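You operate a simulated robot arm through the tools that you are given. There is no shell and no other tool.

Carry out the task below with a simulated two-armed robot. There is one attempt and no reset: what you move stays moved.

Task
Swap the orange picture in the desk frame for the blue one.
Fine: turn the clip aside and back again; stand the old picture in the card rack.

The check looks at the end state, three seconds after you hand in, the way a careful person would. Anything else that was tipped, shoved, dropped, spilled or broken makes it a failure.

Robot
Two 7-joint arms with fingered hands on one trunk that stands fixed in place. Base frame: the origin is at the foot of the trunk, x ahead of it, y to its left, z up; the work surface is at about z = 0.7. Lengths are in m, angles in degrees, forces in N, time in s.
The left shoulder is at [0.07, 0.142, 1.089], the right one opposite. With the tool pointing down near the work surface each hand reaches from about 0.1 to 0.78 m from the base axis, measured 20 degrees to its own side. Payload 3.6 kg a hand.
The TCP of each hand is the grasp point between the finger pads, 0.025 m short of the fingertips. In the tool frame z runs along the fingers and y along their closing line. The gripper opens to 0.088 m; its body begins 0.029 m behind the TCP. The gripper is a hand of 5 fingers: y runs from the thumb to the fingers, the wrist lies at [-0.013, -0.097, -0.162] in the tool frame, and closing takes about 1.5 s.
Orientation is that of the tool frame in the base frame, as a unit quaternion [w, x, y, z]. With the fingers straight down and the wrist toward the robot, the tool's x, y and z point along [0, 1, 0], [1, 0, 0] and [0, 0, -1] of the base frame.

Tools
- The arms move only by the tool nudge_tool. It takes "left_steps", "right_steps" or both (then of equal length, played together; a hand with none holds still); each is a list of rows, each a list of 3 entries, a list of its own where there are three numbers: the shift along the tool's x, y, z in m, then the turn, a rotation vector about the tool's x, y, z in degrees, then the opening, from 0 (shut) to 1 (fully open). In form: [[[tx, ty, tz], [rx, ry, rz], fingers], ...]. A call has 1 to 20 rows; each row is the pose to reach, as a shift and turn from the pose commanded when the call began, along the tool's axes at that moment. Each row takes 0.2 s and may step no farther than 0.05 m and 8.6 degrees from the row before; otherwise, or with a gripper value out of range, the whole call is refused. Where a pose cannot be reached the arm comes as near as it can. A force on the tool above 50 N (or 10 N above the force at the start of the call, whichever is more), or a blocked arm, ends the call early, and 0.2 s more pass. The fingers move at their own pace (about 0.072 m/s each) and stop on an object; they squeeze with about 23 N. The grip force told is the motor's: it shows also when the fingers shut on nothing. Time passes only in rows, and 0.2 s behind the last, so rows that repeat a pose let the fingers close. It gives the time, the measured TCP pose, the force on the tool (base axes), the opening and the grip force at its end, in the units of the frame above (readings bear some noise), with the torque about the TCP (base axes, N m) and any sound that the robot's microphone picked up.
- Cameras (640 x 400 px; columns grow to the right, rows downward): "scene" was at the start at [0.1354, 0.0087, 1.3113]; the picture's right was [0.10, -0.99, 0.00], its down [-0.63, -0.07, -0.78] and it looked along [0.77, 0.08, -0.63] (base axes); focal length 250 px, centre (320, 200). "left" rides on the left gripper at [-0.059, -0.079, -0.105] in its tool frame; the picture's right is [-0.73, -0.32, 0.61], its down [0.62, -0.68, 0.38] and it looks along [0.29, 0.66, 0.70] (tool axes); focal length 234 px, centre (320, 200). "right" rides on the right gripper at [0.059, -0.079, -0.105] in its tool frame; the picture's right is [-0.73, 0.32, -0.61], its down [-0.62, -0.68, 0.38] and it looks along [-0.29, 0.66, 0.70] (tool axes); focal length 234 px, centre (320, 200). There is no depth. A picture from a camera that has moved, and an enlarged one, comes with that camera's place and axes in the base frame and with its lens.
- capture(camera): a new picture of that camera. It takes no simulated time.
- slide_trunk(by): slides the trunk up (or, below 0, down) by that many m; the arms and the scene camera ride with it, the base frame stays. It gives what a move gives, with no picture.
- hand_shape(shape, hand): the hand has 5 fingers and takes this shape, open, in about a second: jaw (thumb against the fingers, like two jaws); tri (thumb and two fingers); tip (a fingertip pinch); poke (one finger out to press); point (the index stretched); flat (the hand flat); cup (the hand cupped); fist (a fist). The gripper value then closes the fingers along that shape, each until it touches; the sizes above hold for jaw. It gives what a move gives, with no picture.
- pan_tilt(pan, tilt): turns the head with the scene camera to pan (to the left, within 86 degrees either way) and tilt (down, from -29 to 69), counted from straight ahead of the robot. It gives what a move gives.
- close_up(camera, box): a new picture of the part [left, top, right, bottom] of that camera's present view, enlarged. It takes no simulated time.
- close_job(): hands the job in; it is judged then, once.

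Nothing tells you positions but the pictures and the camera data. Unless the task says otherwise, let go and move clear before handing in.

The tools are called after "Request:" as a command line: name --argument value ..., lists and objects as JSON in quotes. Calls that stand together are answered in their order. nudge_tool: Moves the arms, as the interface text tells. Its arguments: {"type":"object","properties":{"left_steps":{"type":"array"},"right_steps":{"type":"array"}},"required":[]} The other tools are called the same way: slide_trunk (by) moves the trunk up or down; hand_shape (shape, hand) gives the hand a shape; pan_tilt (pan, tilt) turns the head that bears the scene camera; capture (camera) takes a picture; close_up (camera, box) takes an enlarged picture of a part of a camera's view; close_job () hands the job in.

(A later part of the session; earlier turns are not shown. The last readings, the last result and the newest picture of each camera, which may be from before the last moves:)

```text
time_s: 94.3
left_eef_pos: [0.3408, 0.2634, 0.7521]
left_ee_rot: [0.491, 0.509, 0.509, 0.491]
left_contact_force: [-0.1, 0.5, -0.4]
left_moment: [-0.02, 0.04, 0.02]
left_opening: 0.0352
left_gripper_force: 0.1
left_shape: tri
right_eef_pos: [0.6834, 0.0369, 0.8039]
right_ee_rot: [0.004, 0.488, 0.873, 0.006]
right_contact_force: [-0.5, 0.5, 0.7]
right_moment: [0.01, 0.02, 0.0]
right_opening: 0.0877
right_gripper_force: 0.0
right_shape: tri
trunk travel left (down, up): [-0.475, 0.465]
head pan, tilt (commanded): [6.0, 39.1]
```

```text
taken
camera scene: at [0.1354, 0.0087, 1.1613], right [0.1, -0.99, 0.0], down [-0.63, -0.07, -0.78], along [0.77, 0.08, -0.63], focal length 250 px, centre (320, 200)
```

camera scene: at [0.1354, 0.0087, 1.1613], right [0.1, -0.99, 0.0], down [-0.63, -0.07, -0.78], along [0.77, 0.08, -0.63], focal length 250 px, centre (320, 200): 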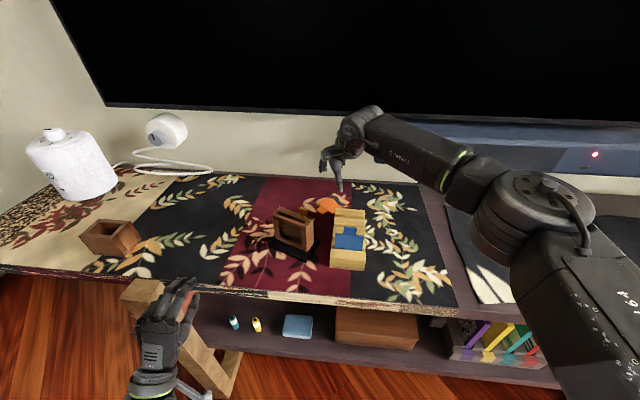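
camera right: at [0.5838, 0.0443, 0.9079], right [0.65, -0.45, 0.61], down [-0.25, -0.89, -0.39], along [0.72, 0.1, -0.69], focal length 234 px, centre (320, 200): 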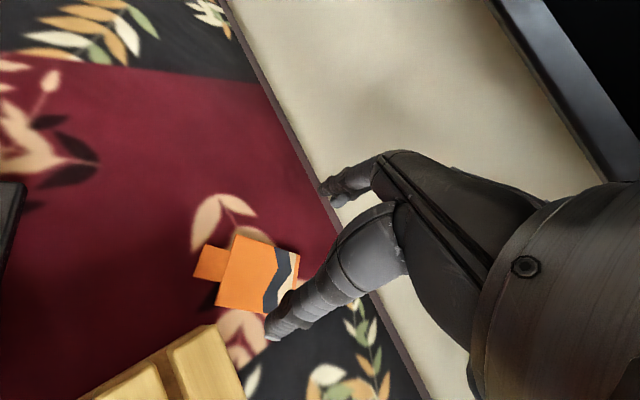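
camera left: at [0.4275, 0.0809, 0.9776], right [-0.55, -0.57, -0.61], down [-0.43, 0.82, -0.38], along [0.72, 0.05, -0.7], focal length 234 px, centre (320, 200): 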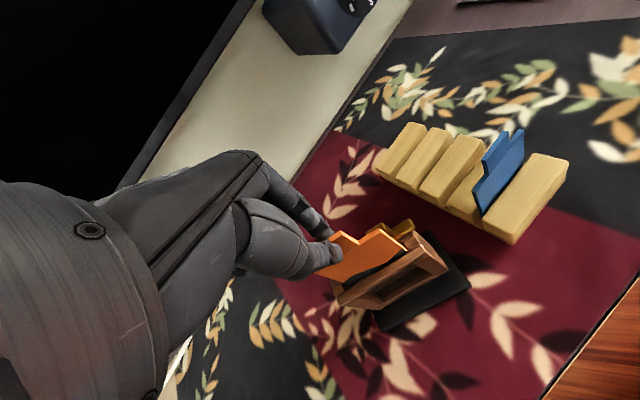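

That low pose in front of the table edge is reachable. I'll confirm the last 5 cm down to table-top height.

Request:
nudge_tool --left_steps '[[[0, -0.016, 0], [0, 0, 0], 0.4], [[0, -0.032, 0], [0, 0, 0], 0.4], [[0, -0.047, 0], [0, 0, 0], 0.4], [[0, -0.047, 0], [0, 0, 0], 0.4]]'

Request:
capture --camera "left"

Request:
close_up --camera "scene" --box '[100, 230, 320, 400]'

```text
time_s: 95.3
left_eef_pos: [0.3368, 0.263, 0.7063]
left_ee_rot: [0.491, 0.508, 0.509, 0.491]
left_contact_force: [-0.4, 0.4, -0.3]
left_moment: [0.0, 0.01, 0.01]
left_opening: 0.0351
left_gripper_force: 0.1
left_shape: tri
right_eef_pos: [0.6831, 0.0355, 0.8052]
right_ee_rot: [0.004, 0.488, 0.873, 0.005]
right_contact_force: [-0.3, 0.8, -0.9]
right_moment: [0.0, -0.03, 0.0]
right_opening: 0.0878
right_gripper_force: 0.0
right_shape: tri
trunk travel left (down, up): [-0.475, 0.465]
head pan, tilt (commanded): [6.0, 39.1]
```

```text
taken
camera left: at [0.2289, 0.2042, 0.6303], right [0.6, -0.73, -0.34], down [0.36, 0.62, -0.69], along [0.72, 0.29, 0.63], focal length 234 px, centre (320, 200)
```

left: 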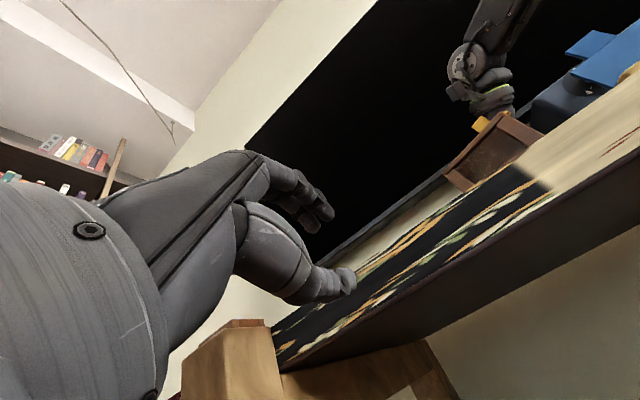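

```text
2.35 times, centred on (210, 315) of scene
camera zoom: at [0.1353, 0.0087, 1.1613], right [0.1, -0.99, 0.0], down [-0.63, -0.07, -0.78], along [0.77, 0.08, -0.63], focal length 589 px, centre (579, -71)
```

zoom: 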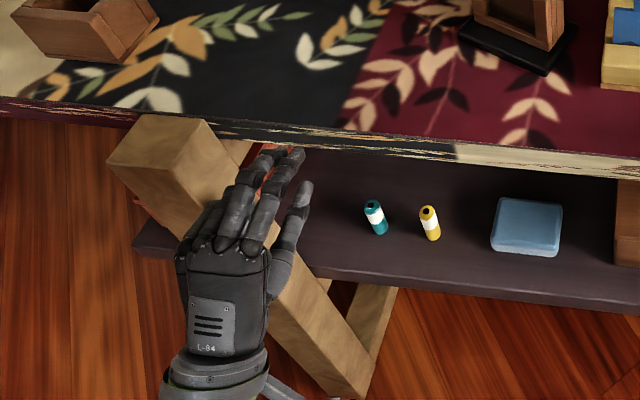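

The left hand can take the overhanging tab at the table edge around y≈0.24, clear of the table leg. Now I'll back it away and use the right hand to push the card along the cloth. First, a precise look at the card.

Request:
nudge_tool --left_steps '[[[0, 0.02, -0.01], [0, 0, 0], 0.4], [[0, 0.05, -0.01], [0, 0, 0], 0.4], [[0, 0.08, -0.005], [0, 0, 0], 0.4], [[0, 0.11, 0.0], [0, 0, 0], 0.4], [[0.02, 0.12, 0.01], [0, 0, 0], 0.4], [[0.04, 0.12, 0.01], [0, 0, 0], 0.4], [[0.04, 0.12, 0.01], [0, 0, 0], 0.4]]'

Request:
close_up --camera "right" --box '[180, 220, 320, 330]'

Request:
close_up --camera "scene" --box '[300, 180, 370, 230]'

```text
time_s: 97.0
left_eef_pos: [0.3515, 0.3028, 0.8256]
left_ee_rot: [0.491, 0.508, 0.509, 0.491]
left_contact_force: [-0.5, -0.1, -0.5]
left_moment: [0.01, 0.0, -0.01]
left_opening: 0.0352
left_gripper_force: 0.1
left_shape: tri
right_eef_pos: [0.683, 0.0372, 0.8041]
right_ee_rot: [0.003, 0.488, 0.873, 0.006]
right_contact_force: [-0.5, 0.4, 0.2]
right_moment: [0.02, 0.0, -0.02]
right_opening: 0.0875
right_gripper_force: 0.0
right_shape: tri
trunk travel left (down, up): [-0.475, 0.465]
head pan, tilt (commanded): [6.0, 39.1]
```

```text
3.64 times, centred on (250, 275) of right
camera zoom: at [0.5834, 0.0446, 0.908], right [0.65, -0.45, 0.61], down [-0.25, -0.89, -0.39], along [0.72, 0.1, -0.69], focal length 852 px, centre (574, -73)
```

zoom: 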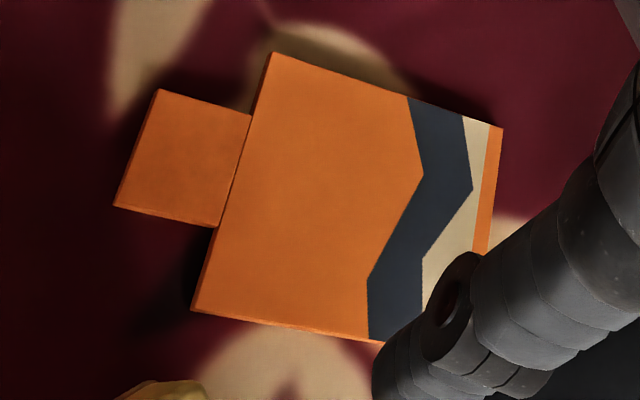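

```text
8.00 times, centred on (335, 205) of scene
camera zoom: at [0.1357, 0.0087, 1.1612], right [0.1, -0.99, 0.0], down [-0.63, -0.07, -0.78], along [0.77, 0.08, -0.63], focal length 2003 px, centre (200, 160)
```

zoom: 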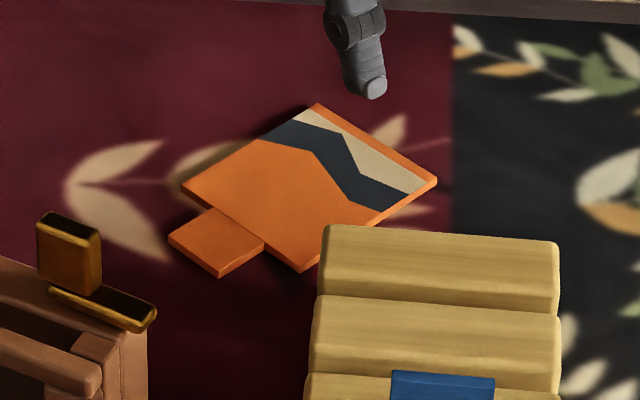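

I have the card corners: its centre is at (0.686, 0.027) with the tab pointing at 139°. I'll place the right thumb and fingers behind its far edge at a comfortable yaw and push it to the left, away from the rack and frame.

Request:
nudge_tool --right_steps '[[[-0.01, -0.003, -0.005], [0, 0, 4], 0.8], [[-0.03, -0.008, -0.005], [0, 0, 8], 0.6], [[-0.05, -0.013, -0.005], [0, 0, 12], 0.5], [[-0.0719, -0.0175, -0.005], [0, 0, 16.6], 0.5], [[-0.0719, -0.0175, -0.0], [0, 0, 16.6], 0.5], [[-0.0719, -0.0175, 0.02], [0, 0, 16.6], 0.5], [[-0.0719, -0.0175, 0.045], [0, 0, 16.6], 0.5], [[-0.0719, -0.0175, 0.06], [0, 0, 16.6], 0.5], [[-0.0719, -0.0175, 0.06], [0, 0, 16.6], 0.5]]'

Request:
close_up --camera "right" --box '[140, 140, 400, 340]'

Request:
close_up --camera "scene" --box '[300, 150, 380, 230]'

```text
time_s: 99.0
left_eef_pos: [0.3496, 0.3051, 0.8251]
left_ee_rot: [0.492, 0.508, 0.509, 0.491]
left_contact_force: [1.5, 0.1, 0.1]
left_moment: [-0.03, 0.02, -0.01]
left_opening: 0.035
left_gripper_force: 0.1
left_shape: tri
right_eef_pos: [0.7099, -0.0329, 0.7438]
right_ee_rot: [0.004, 0.609, 0.793, 0.005]
right_contact_force: [-0.9, 0.9, 0.3]
right_moment: [0.02, -0.03, -0.02]
right_opening: 0.0443
right_gripper_force: 0.1
right_shape: tri
trunk travel left (down, up): [-0.475, 0.465]
head pan, tilt (commanded): [6.0, 39.1]
```

```text
2.00 times, centred on (270, 240) of right
camera zoom: at [0.6148, 0.0034, 0.8482], right [0.49, -0.62, 0.61], down [-0.49, -0.78, -0.39], along [0.72, -0.11, -0.69], focal length 468 px, centre (420, 120)
```

zoom: 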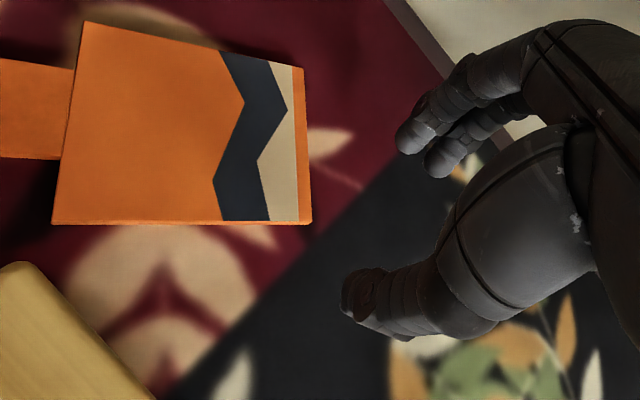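

```text
5.00 times, centred on (340, 190) of scene
camera zoom: at [0.1342, 0.0101, 1.1612], right [0.1, -0.99, 0.0], down [-0.63, -0.07, -0.78], along [0.77, 0.08, -0.63], focal length 1252 px, centre (220, 250)
```

zoom: 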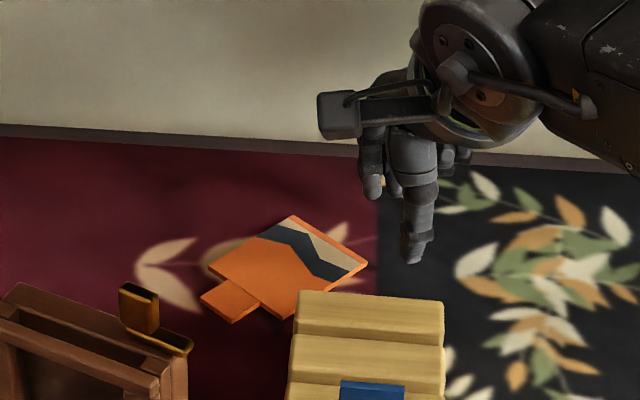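

Request:
nudge_tool --right_steps '[[[0, 0, 0.004], [0, 0, 0], 0.5], [[0, 0, 0.008], [0, 0, 0], 0.5], [[0, 0, 0.011], [0, 0, 0], 0.5], [[0, 0, 0.011], [0, 0, 0], 0.5]]'

Request:
nudge_tool --right_steps '[[[0, 0, 0.0015], [0, 0, 0], 0.5], [[0, 0, 0.003], [0, 0, 0], 0.5], [[0, 0, 0.003], [0, 0, 0], 0.5]]'

```text
time_s: 100.0
left_eef_pos: [0.35, 0.304, 0.8263]
left_ee_rot: [0.492, 0.509, 0.508, 0.491]
left_contact_force: [1.4, 0.0, -0.5]
left_moment: [0.01, -0.01, 0.01]
left_opening: 0.0352
left_gripper_force: 0.0
left_shape: tri
right_eef_pos: [0.7089, -0.0334, 0.7329]
right_ee_rot: [0.003, 0.609, 0.794, 0.007]
right_contact_force: [-0.6, 0.1, -0.7]
right_moment: [0.02, -0.02, 0.0]
right_opening: 0.0445
right_gripper_force: 0.2
right_shape: tri
trunk travel left (down, up): [-0.475, 0.465]
head pan, tilt (commanded): [6.0, 39.1]
```

```text
time_s: 100.8
left_eef_pos: [0.352, 0.3022, 0.8264]
left_ee_rot: [0.491, 0.509, 0.509, 0.491]
left_contact_force: [1.3, 0.2, 0.6]
left_moment: [0.05, 0.03, 0.01]
left_opening: 0.035
left_gripper_force: 0.0
left_shape: tri
right_eef_pos: [0.7101, -0.0335, 0.7304]
right_ee_rot: [0.003, 0.609, 0.793, 0.007]
right_contact_force: [0.6, 0.0, 0.1]
right_moment: [0.0, 0.0, 0.02]
right_opening: 0.0444
right_gripper_force: 0.0
right_shape: tri
trunk travel left (down, up): [-0.475, 0.465]
head pan, tilt (commanded): [6.0, 39.1]
```

Request:
nudge_tool --right_steps '[[[0, 0, 0.001], [0, 0, 0], 0.5], [[0, 0, 0.002], [0, 0, 0], 0.5], [[0, 0, 0.002], [0, 0, 0], 0.5]]'

Request:
nudge_tool --right_steps '[[[0, 0, 0.001], [0, 0, 0], 0.5], [[0, 0, 0.0015], [0, 0, 0], 0.5], [[0, 0, 0.0015], [0, 0, 0], 0.5]]'

```text
time_s: 101.5
left_eef_pos: [0.3521, 0.3038, 0.8258]
left_ee_rot: [0.491, 0.508, 0.509, 0.492]
left_contact_force: [-0.6, -0.4, 0.3]
left_moment: [-0.02, 0.0, 0.02]
left_opening: 0.035
left_gripper_force: 0.1
left_shape: tri
right_eef_pos: [0.7095, -0.0342, 0.7263]
right_ee_rot: [0.003, 0.609, 0.793, 0.007]
right_contact_force: [0.6, -0.7, 0.5]
right_moment: [0.02, 0.02, 0.03]
right_opening: 0.0447
right_gripper_force: 0.1
right_shape: tri
trunk travel left (down, up): [-0.475, 0.465]
head pan, tilt (commanded): [6.0, 39.1]
```

```text
time_s: 102.3
left_eef_pos: [0.3518, 0.3024, 0.8248]
left_ee_rot: [0.492, 0.508, 0.508, 0.491]
left_contact_force: [-0.6, 1.2, 0.3]
left_moment: [-0.02, -0.03, 0.0]
left_opening: 0.0351
left_gripper_force: 0.1
left_shape: tri
right_eef_pos: [0.7101, -0.0338, 0.7263]
right_ee_rot: [0.003, 0.609, 0.793, 0.007]
right_contact_force: [-0.2, 0.6, 0.4]
right_moment: [-0.01, 0.01, 0.0]
right_opening: 0.0442
right_gripper_force: 0.0
right_shape: tri
trunk travel left (down, up): [-0.475, 0.465]
head pan, tilt (commanded): [6.0, 39.1]
```

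The fingertips hover about 1 mm above the cloth. Now I'll push slowly to the left and check progress.

Request:
nudge_tool --right_steps '[[[0.005, 0, 0.001], [0, 0, 0], 0.5], [[0.013, 0, 0.001], [0, 0, 0], 0.5], [[0.021, 0, 0.001], [0, 0, 0], 0.5], [[0.029, 0, 0.001], [0, 0, 0], 0.5], [[0.037, 0, 0.001], [0, 0, 0], 0.5], [[0.045, 0, 0.001], [0, 0, 0], 0.5], [[0.053, 0, 0.001], [0, 0, 0], 0.5], [[0.06, 0, 0.001], [0, 0, 0], 0.5]]'

Request:
close_up --camera "right" --box '[140, 140, 400, 340]'

Request:
close_up --camera "scene" --box '[290, 150, 370, 230]'

```text
time_s: 104.2
left_eef_pos: [0.3512, 0.3024, 0.827]
left_ee_rot: [0.491, 0.508, 0.509, 0.492]
left_contact_force: [0.8, -0.4, -0.5]
left_moment: [0.0, -0.02, 0.0]
left_opening: 0.035
left_gripper_force: 0.0
left_shape: tri
right_eef_pos: [0.6938, 0.0247, 0.7264]
right_ee_rot: [0.004, 0.609, 0.793, 0.005]
right_contact_force: [-0.1, -0.8, 2.0]
right_moment: [-0.04, 0.07, 0.03]
right_opening: 0.0443
right_gripper_force: 0.2
right_shape: tri
trunk travel left (down, up): [-0.475, 0.465]
head pan, tilt (commanded): [6.0, 39.1]
```

```text
2.00 times, centred on (270, 240) of right
camera zoom: at [0.6002, 0.0607, 0.8301], right [0.49, -0.62, 0.61], down [-0.49, -0.78, -0.39], along [0.72, -0.11, -0.69], focal length 468 px, centre (420, 120)
```

zoom: 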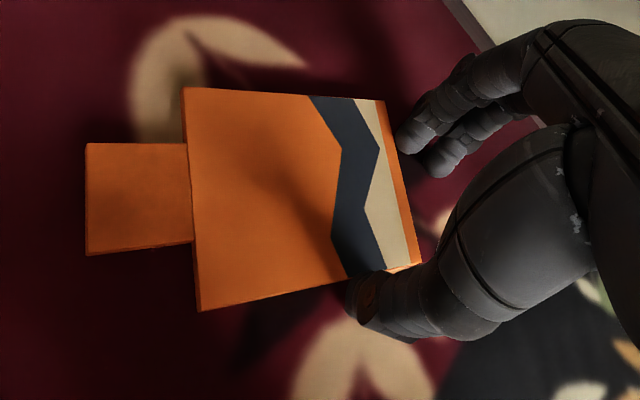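

```text
5.00 times, centred on (330, 190) of scene
camera zoom: at [0.135, 0.0088, 1.1613], right [0.1, -0.99, 0.0], down [-0.63, -0.07, -0.78], along [0.77, 0.08, -0.63], focal length 1252 px, centre (270, 250)
```

zoom: 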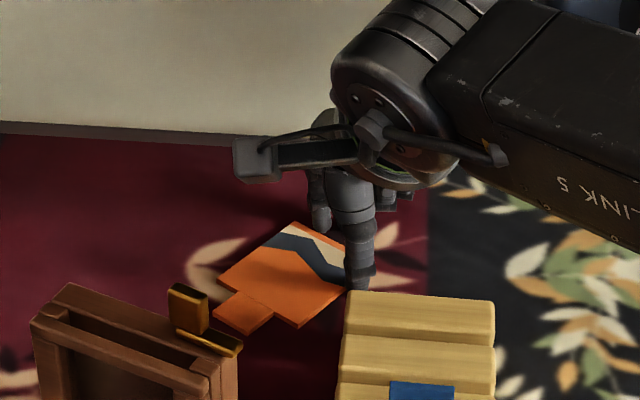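

The card moves nicely, cradled between thumb and fingers. Continuing.

Request:
nudge_tool --right_steps '[[[0.01, 0, 0], [0, 0, 0], 0.5], [[0.02, 0, 0], [0, 0, 0], 0.5], [[0.03, 0, 0], [0, 0, 0], 0.5], [[0.04, 0, 0], [0, 0, 0], 0.5], [[0.05, 0, 0], [0, 0, 0], 0.5], [[0.06, 0, 0], [0, 0, 0], 0.5], [[0.07, 0, 0], [0, 0, 0], 0.5], [[0.08, 0, 0], [0, 0, 0], 0.5]]'

Request:
close_up --camera "right" --box '[140, 140, 400, 340]'

Request:
close_up --camera "scene" --box '[260, 150, 350, 240]'

```text
time_s: 106.0
left_eef_pos: [0.3505, 0.3025, 0.8258]
left_ee_rot: [0.492, 0.508, 0.508, 0.491]
left_contact_force: [0.5, -0.9, -1.2]
left_moment: [0.0, 0.0, 0.0]
left_opening: 0.0352
left_gripper_force: 0.0
left_shape: tri
right_eef_pos: [0.6745, 0.1023, 0.7259]
right_ee_rot: [0.003, 0.61, 0.792, 0.005]
right_contact_force: [-1.0, 0.4, 0.3]
right_moment: [-0.01, 0.03, 0.0]
right_opening: 0.0444
right_gripper_force: 0.0
right_shape: tri
trunk travel left (down, up): [-0.475, 0.465]
head pan, tilt (commanded): [6.0, 39.1]
```

```text
2.00 times, centred on (270, 240) of right
camera zoom: at [0.5798, 0.1376, 0.8304], right [0.49, -0.62, 0.61], down [-0.49, -0.78, -0.39], along [0.72, -0.11, -0.69], focal length 468 px, centre (420, 120)
```

zoom: 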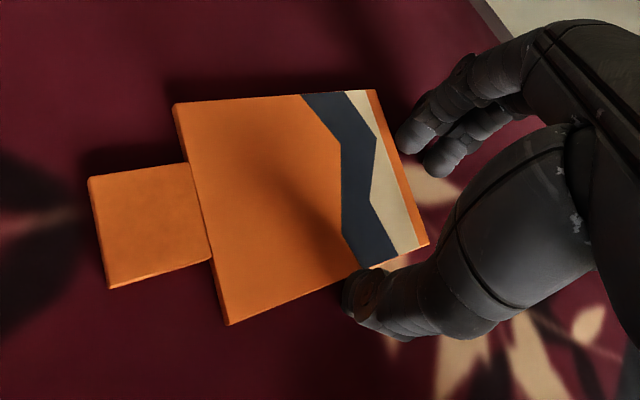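

```text
4.44 times, centred on (305, 195) of scene
camera zoom: at [0.1354, 0.0091, 1.1612], right [0.1, -0.99, 0.0], down [-0.63, -0.07, -0.78], along [0.77, 0.08, -0.63], focal length 1113 px, centre (387, 222)
```

zoom: 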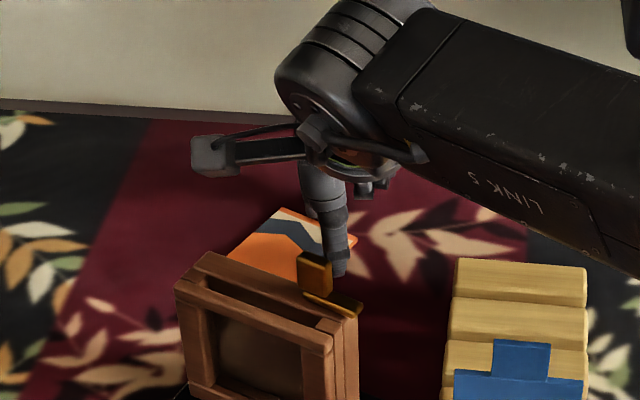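

The card is now behind the frame with the tab at 153°, about 25 mm clear of the frame's base. I'll continue straight left for 11 cm.

Request:
nudge_tool --right_steps '[[[0.01, 0.0026, 0], [0, 0, 0], 0.5], [[0.02, 0.0053, 0], [0, 0, 0], 0.5], [[0.03, 0.0079, 0], [0, 0, 0], 0.5], [[0.04, 0.0105, 0], [0, 0, 0], 0.5], [[0.05, 0.0132, 0], [0, 0, 0], 0.5], [[0.06, 0.0158, 0], [0, 0, 0], 0.5], [[0.07, 0.0184, 0], [0, 0, 0], 0.5], [[0.08, 0.021, 0], [0, 0, 0], 0.5], [[0.09, 0.0237, 0], [0, 0, 0], 0.5], [[0.1, 0.0263, 0], [0, 0, 0], 0.5], [[0.107, 0.0281, 0], [0, 0, 0], 0.5]]'

Request:
close_up --camera "right" --box '[140, 140, 400, 340]'

Request:
close_up --camera "scene" --box '[210, 150, 330, 250]'

```text
time_s: 108.3
left_eef_pos: [0.3524, 0.3035, 0.8268]
left_ee_rot: [0.491, 0.508, 0.509, 0.491]
left_contact_force: [0.0, 0.3, -0.2]
left_moment: [-0.03, 0.02, -0.01]
left_opening: 0.0351
left_gripper_force: 0.2
left_shape: tri
right_eef_pos: [0.6547, 0.1645, 0.7293]
right_ee_rot: [0.004, 0.609, 0.793, 0.006]
right_contact_force: [-0.1, 0.4, -0.4]
right_moment: [-0.02, 0.02, -0.01]
right_opening: 0.044
right_gripper_force: 0.1
right_shape: tri
right hand out of reach, approached as far as the arm can: row 5, 6, 7, 8, 9, 10, 11
trunk travel left (down, up): [-0.475, 0.465]
head pan, tilt (commanded): [6.0, 39.1]
```

```text
2.00 times, centred on (270, 240) of right
camera zoom: at [0.5609, 0.1998, 0.8336], right [0.49, -0.62, 0.61], down [-0.49, -0.78, -0.39], along [0.72, -0.11, -0.69], focal length 468 px, centre (420, 120)
```

zoom: 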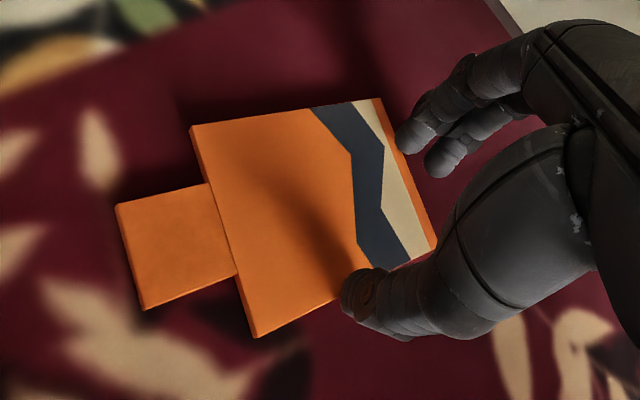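

```text
4.00 times, centred on (270, 200) of scene
camera zoom: at [0.1353, 0.0089, 1.1613], right [0.1, -0.99, 0.0], down [-0.63, -0.07, -0.78], along [0.77, 0.08, -0.63], focal length 1002 px, centre (520, 200)
```

zoom: 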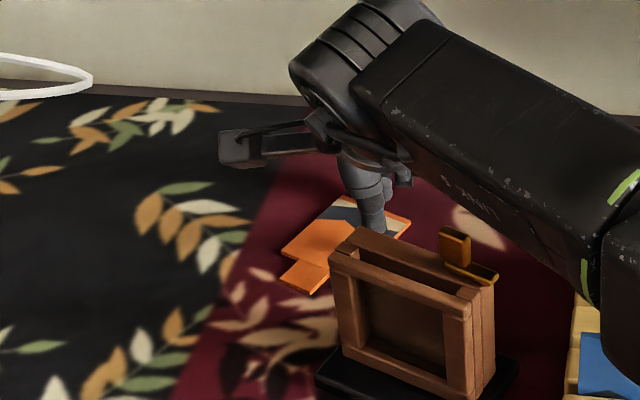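

The right arm has reached its limit, but the card is now at (0.641, 0.183), tab at 156°, well clear of the frame. I'll lift the right hand away and bring the left hand back to a downward pose to rake the card toward the front edge.

Request:
nudge_tool --right_steps '[[[0, 0, -0.02], [0, 0, 0], 0.5], [[0, 0, -0.06], [0, 0, 0], 0.5], [[0, 0, -0.1], [0, 0, 0], 0.5], [[-0.03, -0.01, -0.13], [0, 0, 0], 0.5], [[-0.07, -0.03, -0.15], [0, 0, 0], 0.5], [[-0.11, -0.05, -0.17], [0, 0, 0], 0.5], [[-0.15, -0.07, -0.19], [0, 0, 0], 0.5], [[-0.19, -0.09, -0.2], [0, 0, 0], 0.5], [[-0.23, -0.11, -0.21], [0, 0, 0], 0.5], [[-0.27, -0.13, -0.22], [0, 0, 0], 0.5], [[-0.31, -0.15, -0.22], [0, 0, 0], 0.5], [[-0.35, -0.17, -0.22], [0, 0, 0], 0.5], [[-0.39, -0.18, -0.22], [0, 0, 0], 0.5], [[-0.41, -0.19, -0.22], [0, 0, 0], 0.5], [[-0.41, -0.19, -0.22], [0, 0, 0], 0.5]]' --left_steps '[[[0, 0.045, 0.02], [0, 0, 0], 0.4], [[0, 0.09, 0.05], [0, 0, 0], 0.4], [[0, 0.13, 0.08], [0, 0, 0], 0.4], [[0, 0.16, 0.11], [0, 0, 0], 0.4], [[0, 0.16, 0.12], [8, 0, 0], 0.4], [[0, 0.16, 0.12], [16, 0, 0], 0.4], [[0, 0.16, 0.12], [24, 0, 0], 0.4], [[0, 0.16, 0.12], [32, 0, 0], 0.4], [[0, 0.16, 0.12], [40, 0, 0], 0.4], [[0, 0.16, 0.12], [48, 0, 0], 0.4], [[0, 0.16, 0.12], [56, 0, 0], 0.4], [[0, 0.16, 0.12], [64, 0, 0], 0.4], [[0, 0.16, 0.12], [72, 0, 0], 0.4], [[0, 0.16, 0.12], [80, 0, 0], 0.4], [[0, 0.16, 0.12], [88, 0, 0], 0.4]]'

Request:
hand_shape --shape "jaw" --hand "left"

Request:
capture --camera "scene"

Request:
capture --camera "left"

```text
refused: row 2 steps farther than a row can; nothing moved
```

```text
time_s: 109.2
left_eef_pos: [0.3523, 0.3025, 0.826]
left_ee_rot: [0.492, 0.509, 0.508, 0.491]
left_contact_force: [0.0, 0.0, 0.0]
left_moment: [0.0, 0.01, -0.02]
left_opening: 0.0878
left_gripper_force: 0.0
left_shape: jaw
right_eef_pos: [0.6539, 0.1636, 0.7292]
right_ee_rot: [0.002, 0.609, 0.793, 0.007]
right_contact_force: [1.4, 1.2, -1.3]
right_moment: [0.01, -0.03, -0.05]
right_opening: 0.0442
right_gripper_force: 0.0
right_shape: tri
trunk travel left (down, up): [-0.475, 0.465]
head pan, tilt (commanded): [6.0, 39.1]
```

```text
taken
camera scene: at [0.1354, 0.0088, 1.1613], right [0.1, -0.99, 0.0], down [-0.63, -0.07, -0.78], along [0.77, 0.08, -0.63], focal length 250 px, centre (320, 200)
```

scene: 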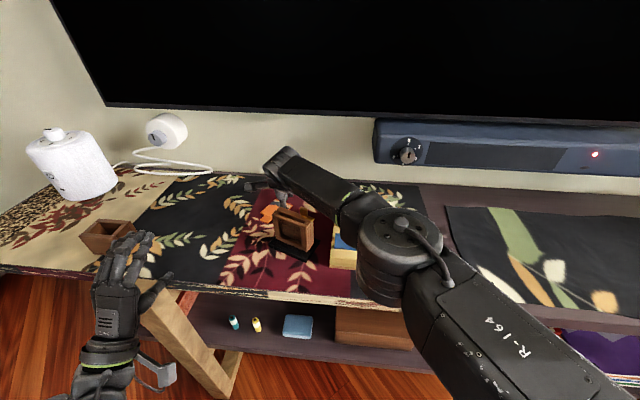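

```text
taken
camera left: at [0.242, 0.2443, 0.7501], right [0.59, -0.73, -0.34], down [0.36, 0.62, -0.69], along [0.72, 0.29, 0.63], focal length 234 px, centre (320, 200)
```

left: 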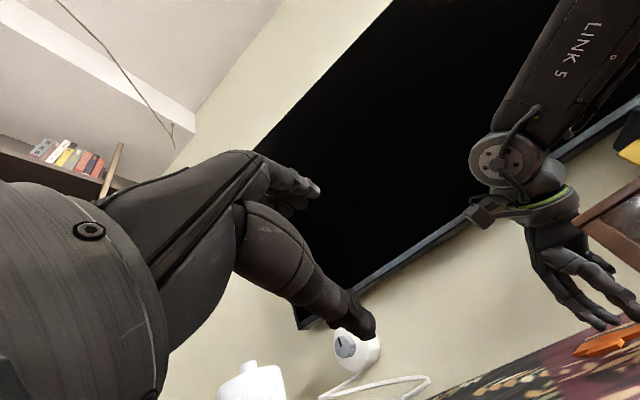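

One step was too long, so nothing moved except the hand shape. Re-issuing with smaller steps.

Request:
nudge_tool --right_steps '[[[0, 0, -0.02], [0, 0, 0], 0.5], [[0, 0, -0.06], [0, 0, 0], 0.5], [[0, 0, -0.1], [0, 0, 0], 0.5], [[-0.03, -0.01, -0.125], [0, 0, 0], 0.5], [[-0.065, -0.025, -0.145], [0, 0, 0], 0.5], [[-0.1, -0.04, -0.165], [0, 0, 0], 0.5], [[-0.14, -0.055, -0.18], [0, 0, 0], 0.5], [[-0.18, -0.07, -0.195], [0, 0, 0], 0.5], [[-0.22, -0.09, -0.205], [0, 0, 0], 0.5], [[-0.26, -0.11, -0.215], [0, 0, 0], 0.5], [[-0.3, -0.13, -0.22], [0, 0, 0], 0.5], [[-0.34, -0.15, -0.22], [0, 0, 0], 0.5], [[-0.375, -0.17, -0.22], [0, 0, 0], 0.5], [[-0.405, -0.19, -0.22], [0, 0, 0], 0.5], [[-0.41, -0.19, -0.22], [0, 0, 0], 0.5], [[-0.41, -0.19, -0.22], [0, 0, 0], 0.5]]' --left_steps '[[[0, 0.035, 0.02], [0, 0, 0], 1.0], [[0, 0.07, 0.045], [0, 0, 0], 1.0], [[0, 0.105, 0.07], [0, 0, 0], 1.0], [[0, 0.135, 0.095], [0, 0, 0], 1.0], [[0, 0.16, 0.12], [0, 0, 0], 1.0], [[0, 0.16, 0.12], [8, 0, 0], 1.0], [[0, 0.16, 0.12], [16, 0, 0], 1.0], [[0, 0.16, 0.12], [24, 0, 0], 1.0], [[0, 0.16, 0.12], [32, 0, 0], 1.0], [[0, 0.16, 0.12], [40, 0, 0], 1.0], [[0, 0.16, 0.12], [48, 0, 0], 1.0], [[0, 0.16, 0.12], [56, 0, 0], 1.0], [[0, 0.16, 0.12], [64, 0, 0], 1.0], [[0, 0.16, 0.12], [72, 0, 0], 1.0], [[0, 0.16, 0.12], [80, 0, 0], 1.0], [[0, 0.16, 0.12], [88, 0, 0], 1.0]]'

Request:
capture --camera "scene"

Request:
capture --camera "left"

```text
time_s: 112.7
left_eef_pos: [0.4759, 0.3037, 0.98]
left_ee_rot: [-0.001, 0.707, 0.708, -0.002]
left_contact_force: [-0.7, -0.4, 0.1]
left_moment: [-0.02, 0.03, 0.0]
left_opening: 0.0875
left_gripper_force: 0.1
left_shape: jaw
left hand out of reach, approached as far as the arm can: row 2
right_eef_pos: [0.5749, -0.2834, 0.9465]
right_ee_rot: [0.003, 0.609, 0.793, 0.007]
right_contact_force: [-0.4, -1.1, 0.2]
right_moment: [0.01, -0.01, 0.02]
right_opening: 0.0441
right_gripper_force: 0.1
right_shape: tri
trunk travel left (down, up): [-0.475, 0.465]
head pan, tilt (commanded): [6.0, 39.1]
```

```text
taken
camera scene: at [0.1353, 0.0078, 1.1612], right [0.1, -0.99, 0.0], down [-0.63, -0.07, -0.78], along [0.77, 0.08, -0.63], focal length 250 px, centre (320, 200)
```

scene: 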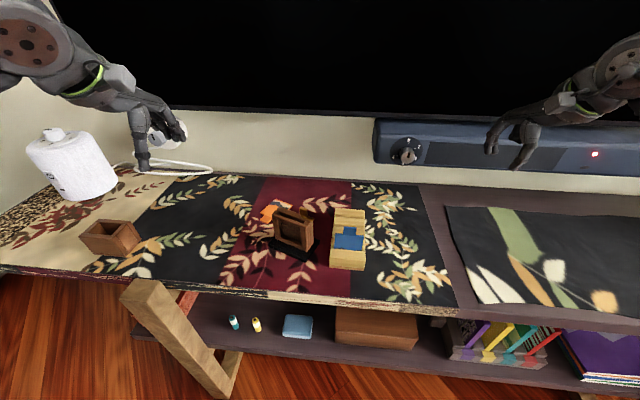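

```text
taken
camera left: at [0.3969, 0.2441, 1.0852], right [-0.32, -0.73, -0.61], down [-0.68, 0.62, -0.38], along [0.66, 0.29, -0.7], focal length 234 px, centre (320, 200)
```

left: 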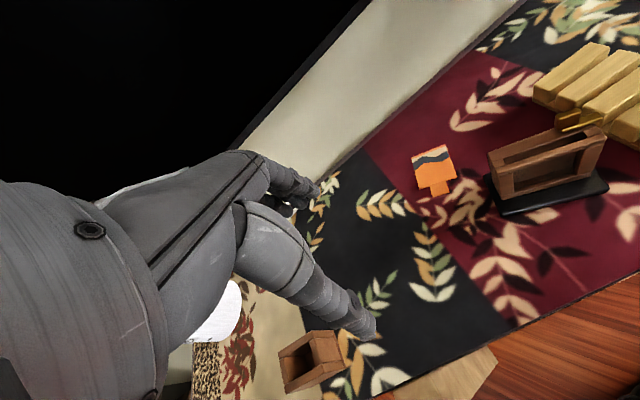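

Everything else is undisturbed. Moving the left hand over the card so the four fingers come down just behind its far edge.

Request:
nudge_tool --left_steps '[[[-0.017, 0.024, 0.015], [0, 0, 3.5], 1.0], [[-0.034, 0.048, 0.035], [0, 0, 7], 1.0], [[-0.052, 0.072, 0.055], [0, 0, 10.5], 1.0], [[-0.07, 0.097, 0.08], [0, 0, 14], 1.0], [[-0.088, 0.122, 0.105], [0, 0, 17.5], 1.0], [[-0.106, 0.146, 0.13], [0, 0, 21], 1.0], [[-0.124, 0.17, 0.155], [0, 0, 24], 1.0], [[-0.124, 0.17, 0.175], [0, 0, 24], 1.0], [[-0.124, 0.17, 0.175], [0, 0, 24], 1.0]]'

Request:
capture --camera "left"

Request:
close_up --camera "scene" --box '[220, 140, 320, 240]'

```text
time_s: 114.7
left_eef_pos: [0.6475, 0.1777, 0.8053]
left_ee_rot: [0.0, 0.839, 0.544, 0.0]
left_contact_force: [0.5, -0.8, 0.2]
left_moment: [0.04, -0.04, -0.02]
left_opening: 0.0882
left_gripper_force: 0.1
left_shape: jaw
right_eef_pos: [0.575, -0.2835, 0.9474]
right_ee_rot: [0.003, 0.608, 0.794, 0.006]
right_contact_force: [0.6, -0.4, 0.2]
right_moment: [-0.01, -0.06, -0.02]
right_opening: 0.0441
right_gripper_force: 0.1
right_shape: tri
trunk travel left (down, up): [-0.475, 0.465]
head pan, tilt (commanded): [6.0, 39.1]
```

```text
taken
camera left: at [0.5494, 0.1569, 0.9096], right [-0.59, -0.53, -0.61], down [-0.37, 0.85, -0.38], along [0.72, 0.0, -0.7], focal length 234 px, centre (320, 200)
```

left: 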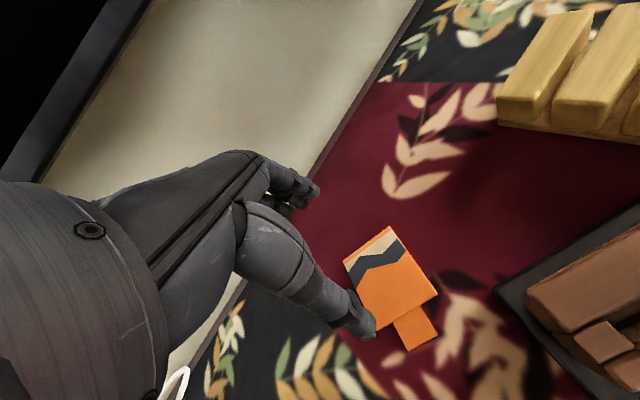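

```text
4.00 times, centred on (270, 190) of scene
camera zoom: at [0.1355, 0.0083, 1.1612], right [0.1, -0.99, 0.0], down [-0.63, -0.07, -0.78], along [0.77, 0.08, -0.63], focal length 1002 px, centre (520, 240)
```

zoom: 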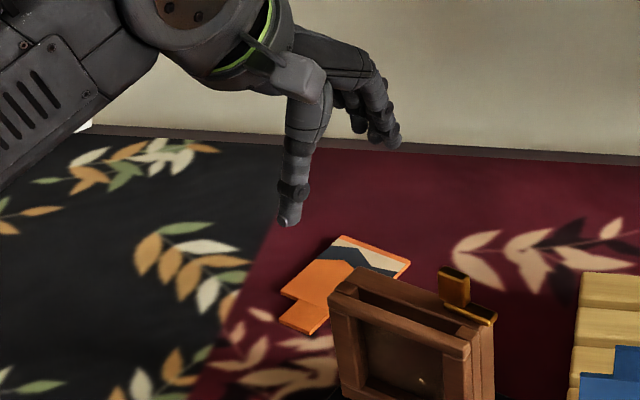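

Geometry agrees: the card's far edge is about 17 mm in front of the finger row. I'll tilt slightly so only the fingers reach the cloth, then lower.

Request:
nudge_tool --left_steps '[[[0, 0, 0.02], [2.5, 0, 0], 1.0], [[0, 0, 0.04], [5, 0, 0], 1.0], [[0, 0, 0.06], [5, 0, 0], 1.0], [[0, 0, 0.068], [5, 0, 0], 1.0], [[0, 0, 0.068], [5, 0, 0], 1.0]]'

Request:
nudge_tool --left_steps '[[[0, 0, 0.002], [0, 0, 0], 1.0], [[0, 0, 0.004], [0, 0, 0], 1.0], [[0, 0, 0.004], [0, 0, 0], 1.0]]'

Request:
close_up --camera "left" --box '[230, 140, 450, 340]'

Request:
close_up --camera "scene" --box '[220, 140, 320, 240]'

```text
time_s: 115.8
left_eef_pos: [0.6463, 0.1797, 0.7368]
left_ee_rot: [-0.035, 0.838, 0.544, -0.024]
left_contact_force: [-1.1, -0.4, 0.1]
left_moment: [0.03, 0.04, 0.01]
left_opening: 0.0879
left_gripper_force: 0.0
left_shape: jaw
right_eef_pos: [0.5754, -0.2822, 0.9467]
right_ee_rot: [0.002, 0.609, 0.793, 0.007]
right_contact_force: [-0.6, -0.5, 0.2]
right_moment: [0.02, 0.0, 0.0]
right_opening: 0.0441
right_gripper_force: 0.1
right_shape: tri
trunk travel left (down, up): [-0.475, 0.465]
head pan, tilt (commanded): [6.0, 39.1]
```

```text
time_s: 116.7
left_eef_pos: [0.6467, 0.1794, 0.7332]
left_ee_rot: [-0.037, 0.838, 0.544, -0.023]
left_contact_force: [-1.4, 0.4, 0.3]
left_moment: [0.01, -0.01, 0.0]
left_opening: 0.0878
left_gripper_force: 0.0
left_shape: jaw
right_eef_pos: [0.5753, -0.2821, 0.9468]
right_ee_rot: [0.003, 0.609, 0.793, 0.006]
right_contact_force: [0.5, -0.3, -0.2]
right_moment: [0.02, 0.03, -0.02]
right_opening: 0.0442
right_gripper_force: 0.1
right_shape: tri
trunk travel left (down, up): [-0.475, 0.465]
head pan, tilt (commanded): [6.0, 39.1]
```

```text
2.00 times, centred on (340, 240) of left
camera zoom: at [0.5581, 0.1543, 0.8446], right [-0.64, -0.51, -0.58], down [-0.4, 0.86, -0.32], along [0.66, 0.02, -0.75], focal length 468 px, centre (280, 120)
```

zoom: 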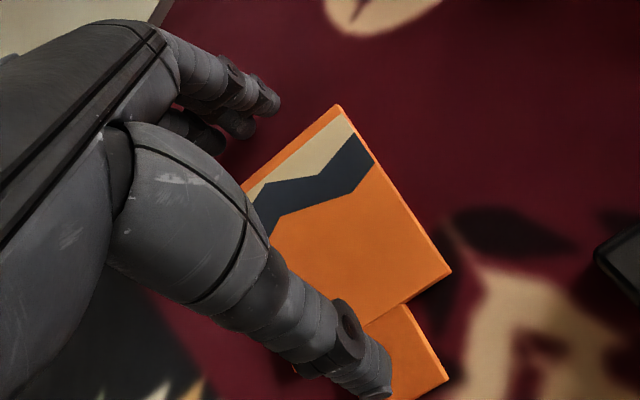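

```text
4.00 times, centred on (270, 190) of scene
camera zoom: at [0.1355, 0.0086, 1.1613], right [0.1, -0.99, 0.0], down [-0.63, -0.07, -0.78], along [0.77, 0.08, -0.63], focal length 1002 px, centre (520, 240)
```

zoom: 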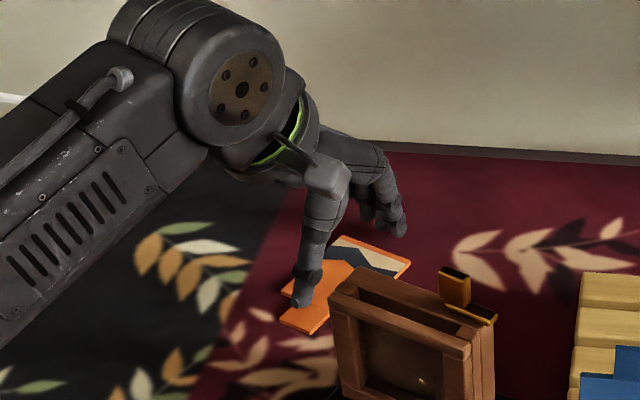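

The fingers are behind the far edge with the thumb well above the card. I'll lower the last bit and rake the card toward the front-left.

Request:
nudge_tool --left_steps '[[[0, 0, 0.0025], [0, 0, 0], 1.0], [[0, -0.008, 0.0035], [0, 0, 0], 1.0], [[0, -0.0169, 0.0043], [0, 0, 0], 1.0], [[0.0017, -0.0268, 0.0051], [0, 0, 0], 1.0], [[0.0034, -0.0366, 0.006], [0, 0, 0], 1.0], [[0.0034, -0.0366, 0.006], [0, 0, 0], 1.0]]'

Request:
close_up --camera "left" --box '[230, 140, 450, 340]'

Request:
close_up --camera "scene" --box '[220, 140, 320, 240]'

```text
time_s: 118.0
left_eef_pos: [0.6154, 0.1972, 0.7311]
left_ee_rot: [-0.037, 0.838, 0.544, -0.024]
left_contact_force: [0.5, -0.9, 1.5]
left_moment: [0.02, -0.03, -0.01]
left_opening: 0.0879
left_gripper_force: 0.0
left_shape: jaw
right_eef_pos: [0.5751, -0.2822, 0.9478]
right_ee_rot: [0.002, 0.608, 0.794, 0.006]
right_contact_force: [1.1, -0.1, 0.5]
right_moment: [-0.02, -0.01, -0.01]
right_opening: 0.0443
right_gripper_force: 0.1
right_shape: tri
trunk travel left (down, up): [-0.475, 0.465]
head pan, tilt (commanded): [6.0, 39.1]
```

```text
2.00 times, centred on (340, 240) of left
camera zoom: at [0.5266, 0.1721, 0.8412], right [-0.64, -0.51, -0.58], down [-0.4, 0.86, -0.32], along [0.66, 0.02, -0.75], focal length 468 px, centre (280, 120)
```

zoom: 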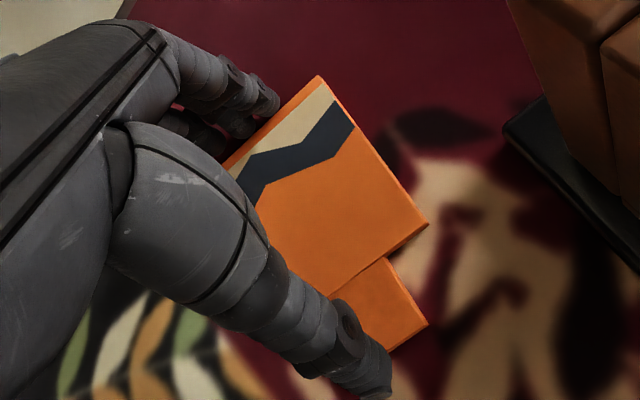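

```text
4.00 times, centred on (270, 190) of scene
camera zoom: at [0.1355, 0.0085, 1.1612], right [0.1, -0.99, 0.0], down [-0.63, -0.07, -0.78], along [0.77, 0.08, -0.63], focal length 1002 px, centre (520, 240)
```

zoom: 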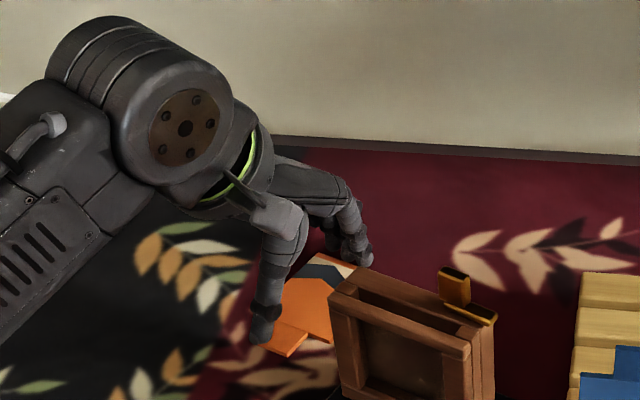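

The rake works well. Continuing diagonally away from the frame, then turning toward the front edge.

Request:
nudge_tool --left_steps '[[[0.0022, -0.0097, 0.0009], [0, 0, 0], 1.0], [[0.0044, -0.0194, 0.0017], [0, 0, 0], 1.0], [[0.0066, -0.0291, 0.0026], [0, 0, 0], 1.0], [[0.0088, -0.0388, 0.0034], [0, 0, 0], 1.0], [[0.011, -0.0485, 0.0043], [0, 0, 0], 1.0], [[0.011, -0.0485, 0.0043], [0, 0, 0], 1.0]]'

Request:
close_up --camera "left" --box '[230, 140, 450, 340]'

Request:
close_up --camera "scene" --box '[210, 150, 310, 250]'

```text
time_s: 119.5
left_eef_pos: [0.5756, 0.2272, 0.73]
left_ee_rot: [-0.036, 0.838, 0.543, -0.024]
left_contact_force: [0.4, 0.7, -0.5]
left_moment: [-0.02, 0.01, -0.02]
left_opening: 0.0881
left_gripper_force: 0.0
left_shape: jaw
right_eef_pos: [0.5741, -0.2826, 0.9472]
right_ee_rot: [0.003, 0.609, 0.793, 0.006]
right_contact_force: [0.2, -0.4, -0.5]
right_moment: [-0.01, -0.03, -0.01]
right_opening: 0.0444
right_gripper_force: 0.1
right_shape: tri
trunk travel left (down, up): [-0.475, 0.465]
head pan, tilt (commanded): [6.0, 39.1]
```

```text
2.00 times, centred on (340, 240) of left
camera zoom: at [0.4856, 0.2022, 0.8414], right [-0.64, -0.51, -0.58], down [-0.4, 0.86, -0.32], along [0.66, 0.02, -0.75], focal length 468 px, centre (280, 120)
```

zoom: 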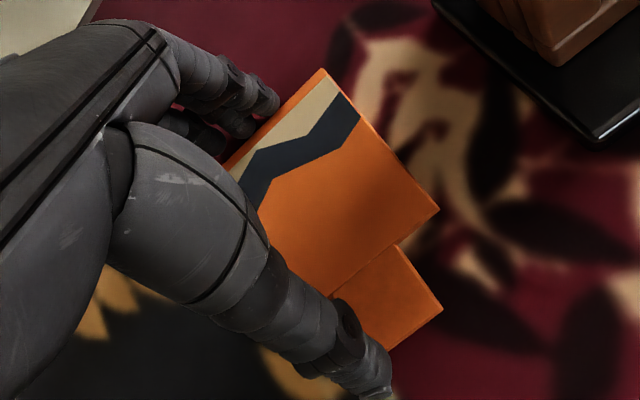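

```text
4.00 times, centred on (260, 200) of scene
camera zoom: at [0.1356, 0.0085, 1.1612], right [0.1, -0.99, 0.0], down [-0.63, -0.07, -0.78], along [0.77, 0.08, -0.63], focal length 1002 px, centre (560, 200)
```

zoom: 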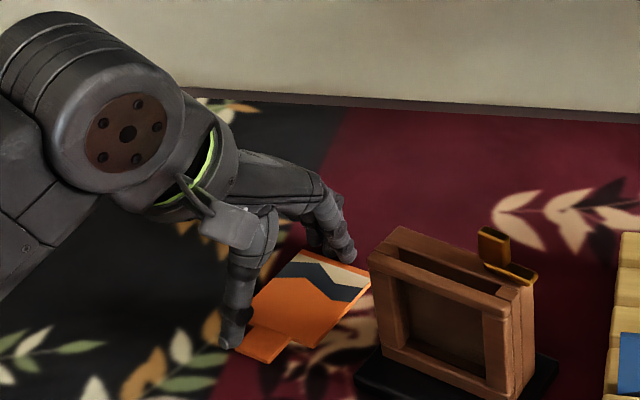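

The card is at (0.578, 0.221), tab at about 160°. Now I'll rake it toward the front edge while turning the row so the tab ends up pointing straight at me.

Request:
nudge_tool --left_steps '[[[-0.0036, -0.0095, 0.0008], [0, -0.12, -1.3], 1.0], [[-0.0072, -0.0189, 0.0017], [0, -0.23, -2.7], 1.0], [[-0.0108, -0.0284, 0.0025], [0, -0.35, -4], 1.0], [[-0.0143, -0.0378, 0.0033], [0, -0.46, -5.3], 1.0], [[-0.0179, -0.0473, 0.0041], [0, -0.58, -6.6], 1.0], [[-0.0215, -0.0568, 0.005], [0, -0.7, -8], 1.0], [[-0.0251, -0.0662, 0.0058], [0, -0.81, -9.3], 1.0], [[-0.0287, -0.0757, 0.0066], [0, -0.93, -10.6], 1.0], [[-0.0287, -0.0757, 0.0066], [0, -0.93, -10.6], 1.0]]'

Request:
close_up --camera "left" --box '[230, 140, 450, 340]'

Request:
close_up --camera "scene" --box '[200, 170, 300, 290]'

```text
time_s: 121.5
left_eef_pos: [0.4938, 0.2321, 0.7313]
left_ee_rot: [-0.034, 0.783, 0.62, -0.028]
left_contact_force: [0.0, 0.5, 0.2]
left_moment: [-0.01, -0.02, 0.02]
left_opening: 0.0881
left_gripper_force: 0.1
left_shape: jaw
right_eef_pos: [0.5752, -0.2827, 0.9472]
right_ee_rot: [0.002, 0.609, 0.793, 0.007]
right_contact_force: [0.1, -0.2, 0.0]
right_moment: [-0.01, -0.01, 0.0]
right_opening: 0.0444
right_gripper_force: 0.1
right_shape: tri
trunk travel left (down, up): [-0.475, 0.465]
head pan, tilt (commanded): [6.0, 39.1]
```

```text
2.00 times, centred on (340, 240) of left
camera zoom: at [0.4105, 0.1913, 0.842], right [-0.53, -0.62, -0.58], down [-0.55, 0.77, -0.32], along [0.64, 0.14, -0.75], focal length 468 px, centre (280, 120)
```

zoom: 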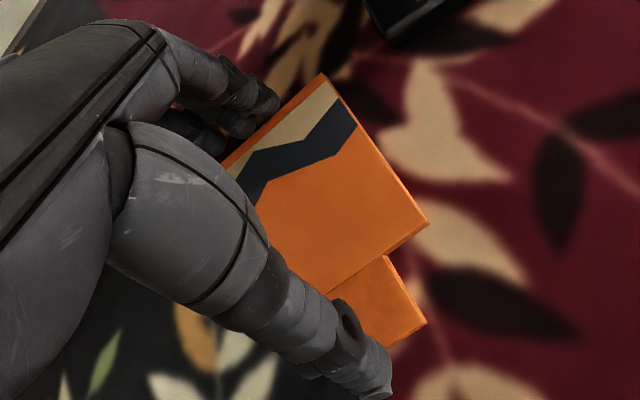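

```text
3.33 times, centred on (250, 230) of scene
camera zoom: at [0.1356, 0.0086, 1.1612], right [0.1, -0.99, 0.0], down [-0.63, -0.07, -0.78], along [0.77, 0.08, -0.63], focal length 835 px, centre (553, 100)
```

zoom: 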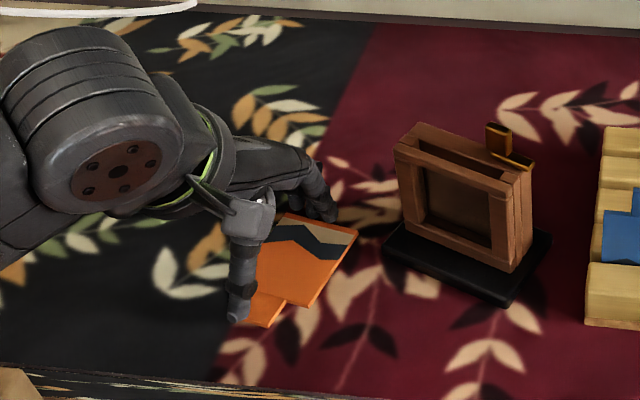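

Request:
nudge_tool --left_steps '[[[-0.0017, -0.0087, 0.0008], [0, -0.11, -1.3], 1.0], [[-0.0035, -0.0173, 0.0015], [0, -0.22, -2.6], 1.0], [[-0.0052, -0.026, 0.0023], [0, -0.33, -3.8], 1.0], [[-0.007, -0.0347, 0.003], [0, -0.45, -5.1], 1.0], [[-0.0087, -0.0434, 0.0038], [0, -0.56, -6.4], 1.0], [[-0.0105, -0.052, 0.0045], [0, -0.67, -7.7], 1.0], [[-0.0122, -0.0607, 0.0053], [0, -0.78, -9.0], 1.0], [[-0.0122, -0.0607, 0.0053], [0, -0.78, -9.0], 1.0]]'

Request:
capture --camera "left"

Request:
close_up --camera "scene" --box '[190, 200, 300, 320]'

```text
time_s: 123.2
left_eef_pos: [0.431, 0.2337, 0.7311]
left_ee_rot: [-0.033, 0.733, 0.678, -0.03]
left_contact_force: [-0.5, 0.0, -0.4]
left_moment: [0.01, 0.0, -0.02]
left_opening: 0.0876
left_gripper_force: 0.0
left_shape: jaw
right_eef_pos: [0.5758, -0.2835, 0.947]
right_ee_rot: [0.003, 0.609, 0.793, 0.007]
right_contact_force: [0.1, 0.1, -0.6]
right_moment: [-0.02, -0.01, 0.01]
right_opening: 0.0442
right_gripper_force: 0.0
right_shape: tri
trunk travel left (down, up): [-0.475, 0.465]
head pan, tilt (commanded): [6.0, 39.1]
```

```text
taken
camera left: at [0.3562, 0.1806, 0.8419], right [-0.43, -0.7, -0.58], down [-0.66, 0.68, -0.32], along [0.61, 0.24, -0.75], focal length 234 px, centre (320, 200)
```

left: 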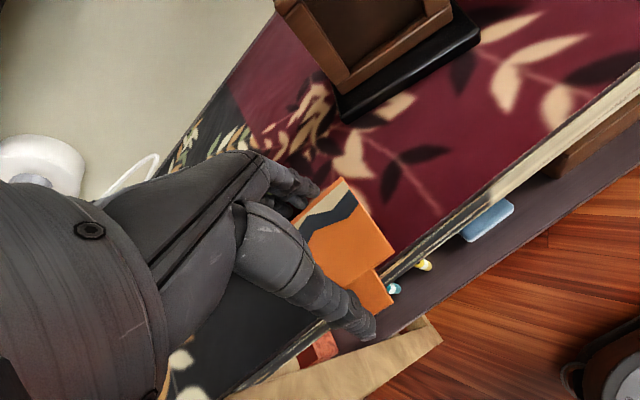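

```text
3.33 times, centred on (245, 260) of scene
camera zoom: at [0.1355, 0.0086, 1.1612], right [0.1, -0.99, 0.0], down [-0.63, -0.07, -0.78], along [0.77, 0.08, -0.63], focal length 835 px, centre (570, 0)
```

zoom: 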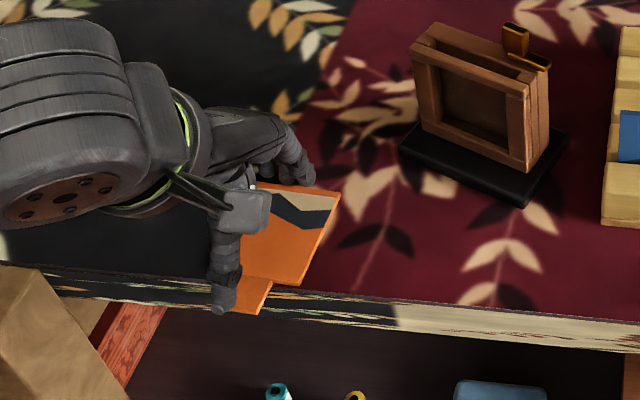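

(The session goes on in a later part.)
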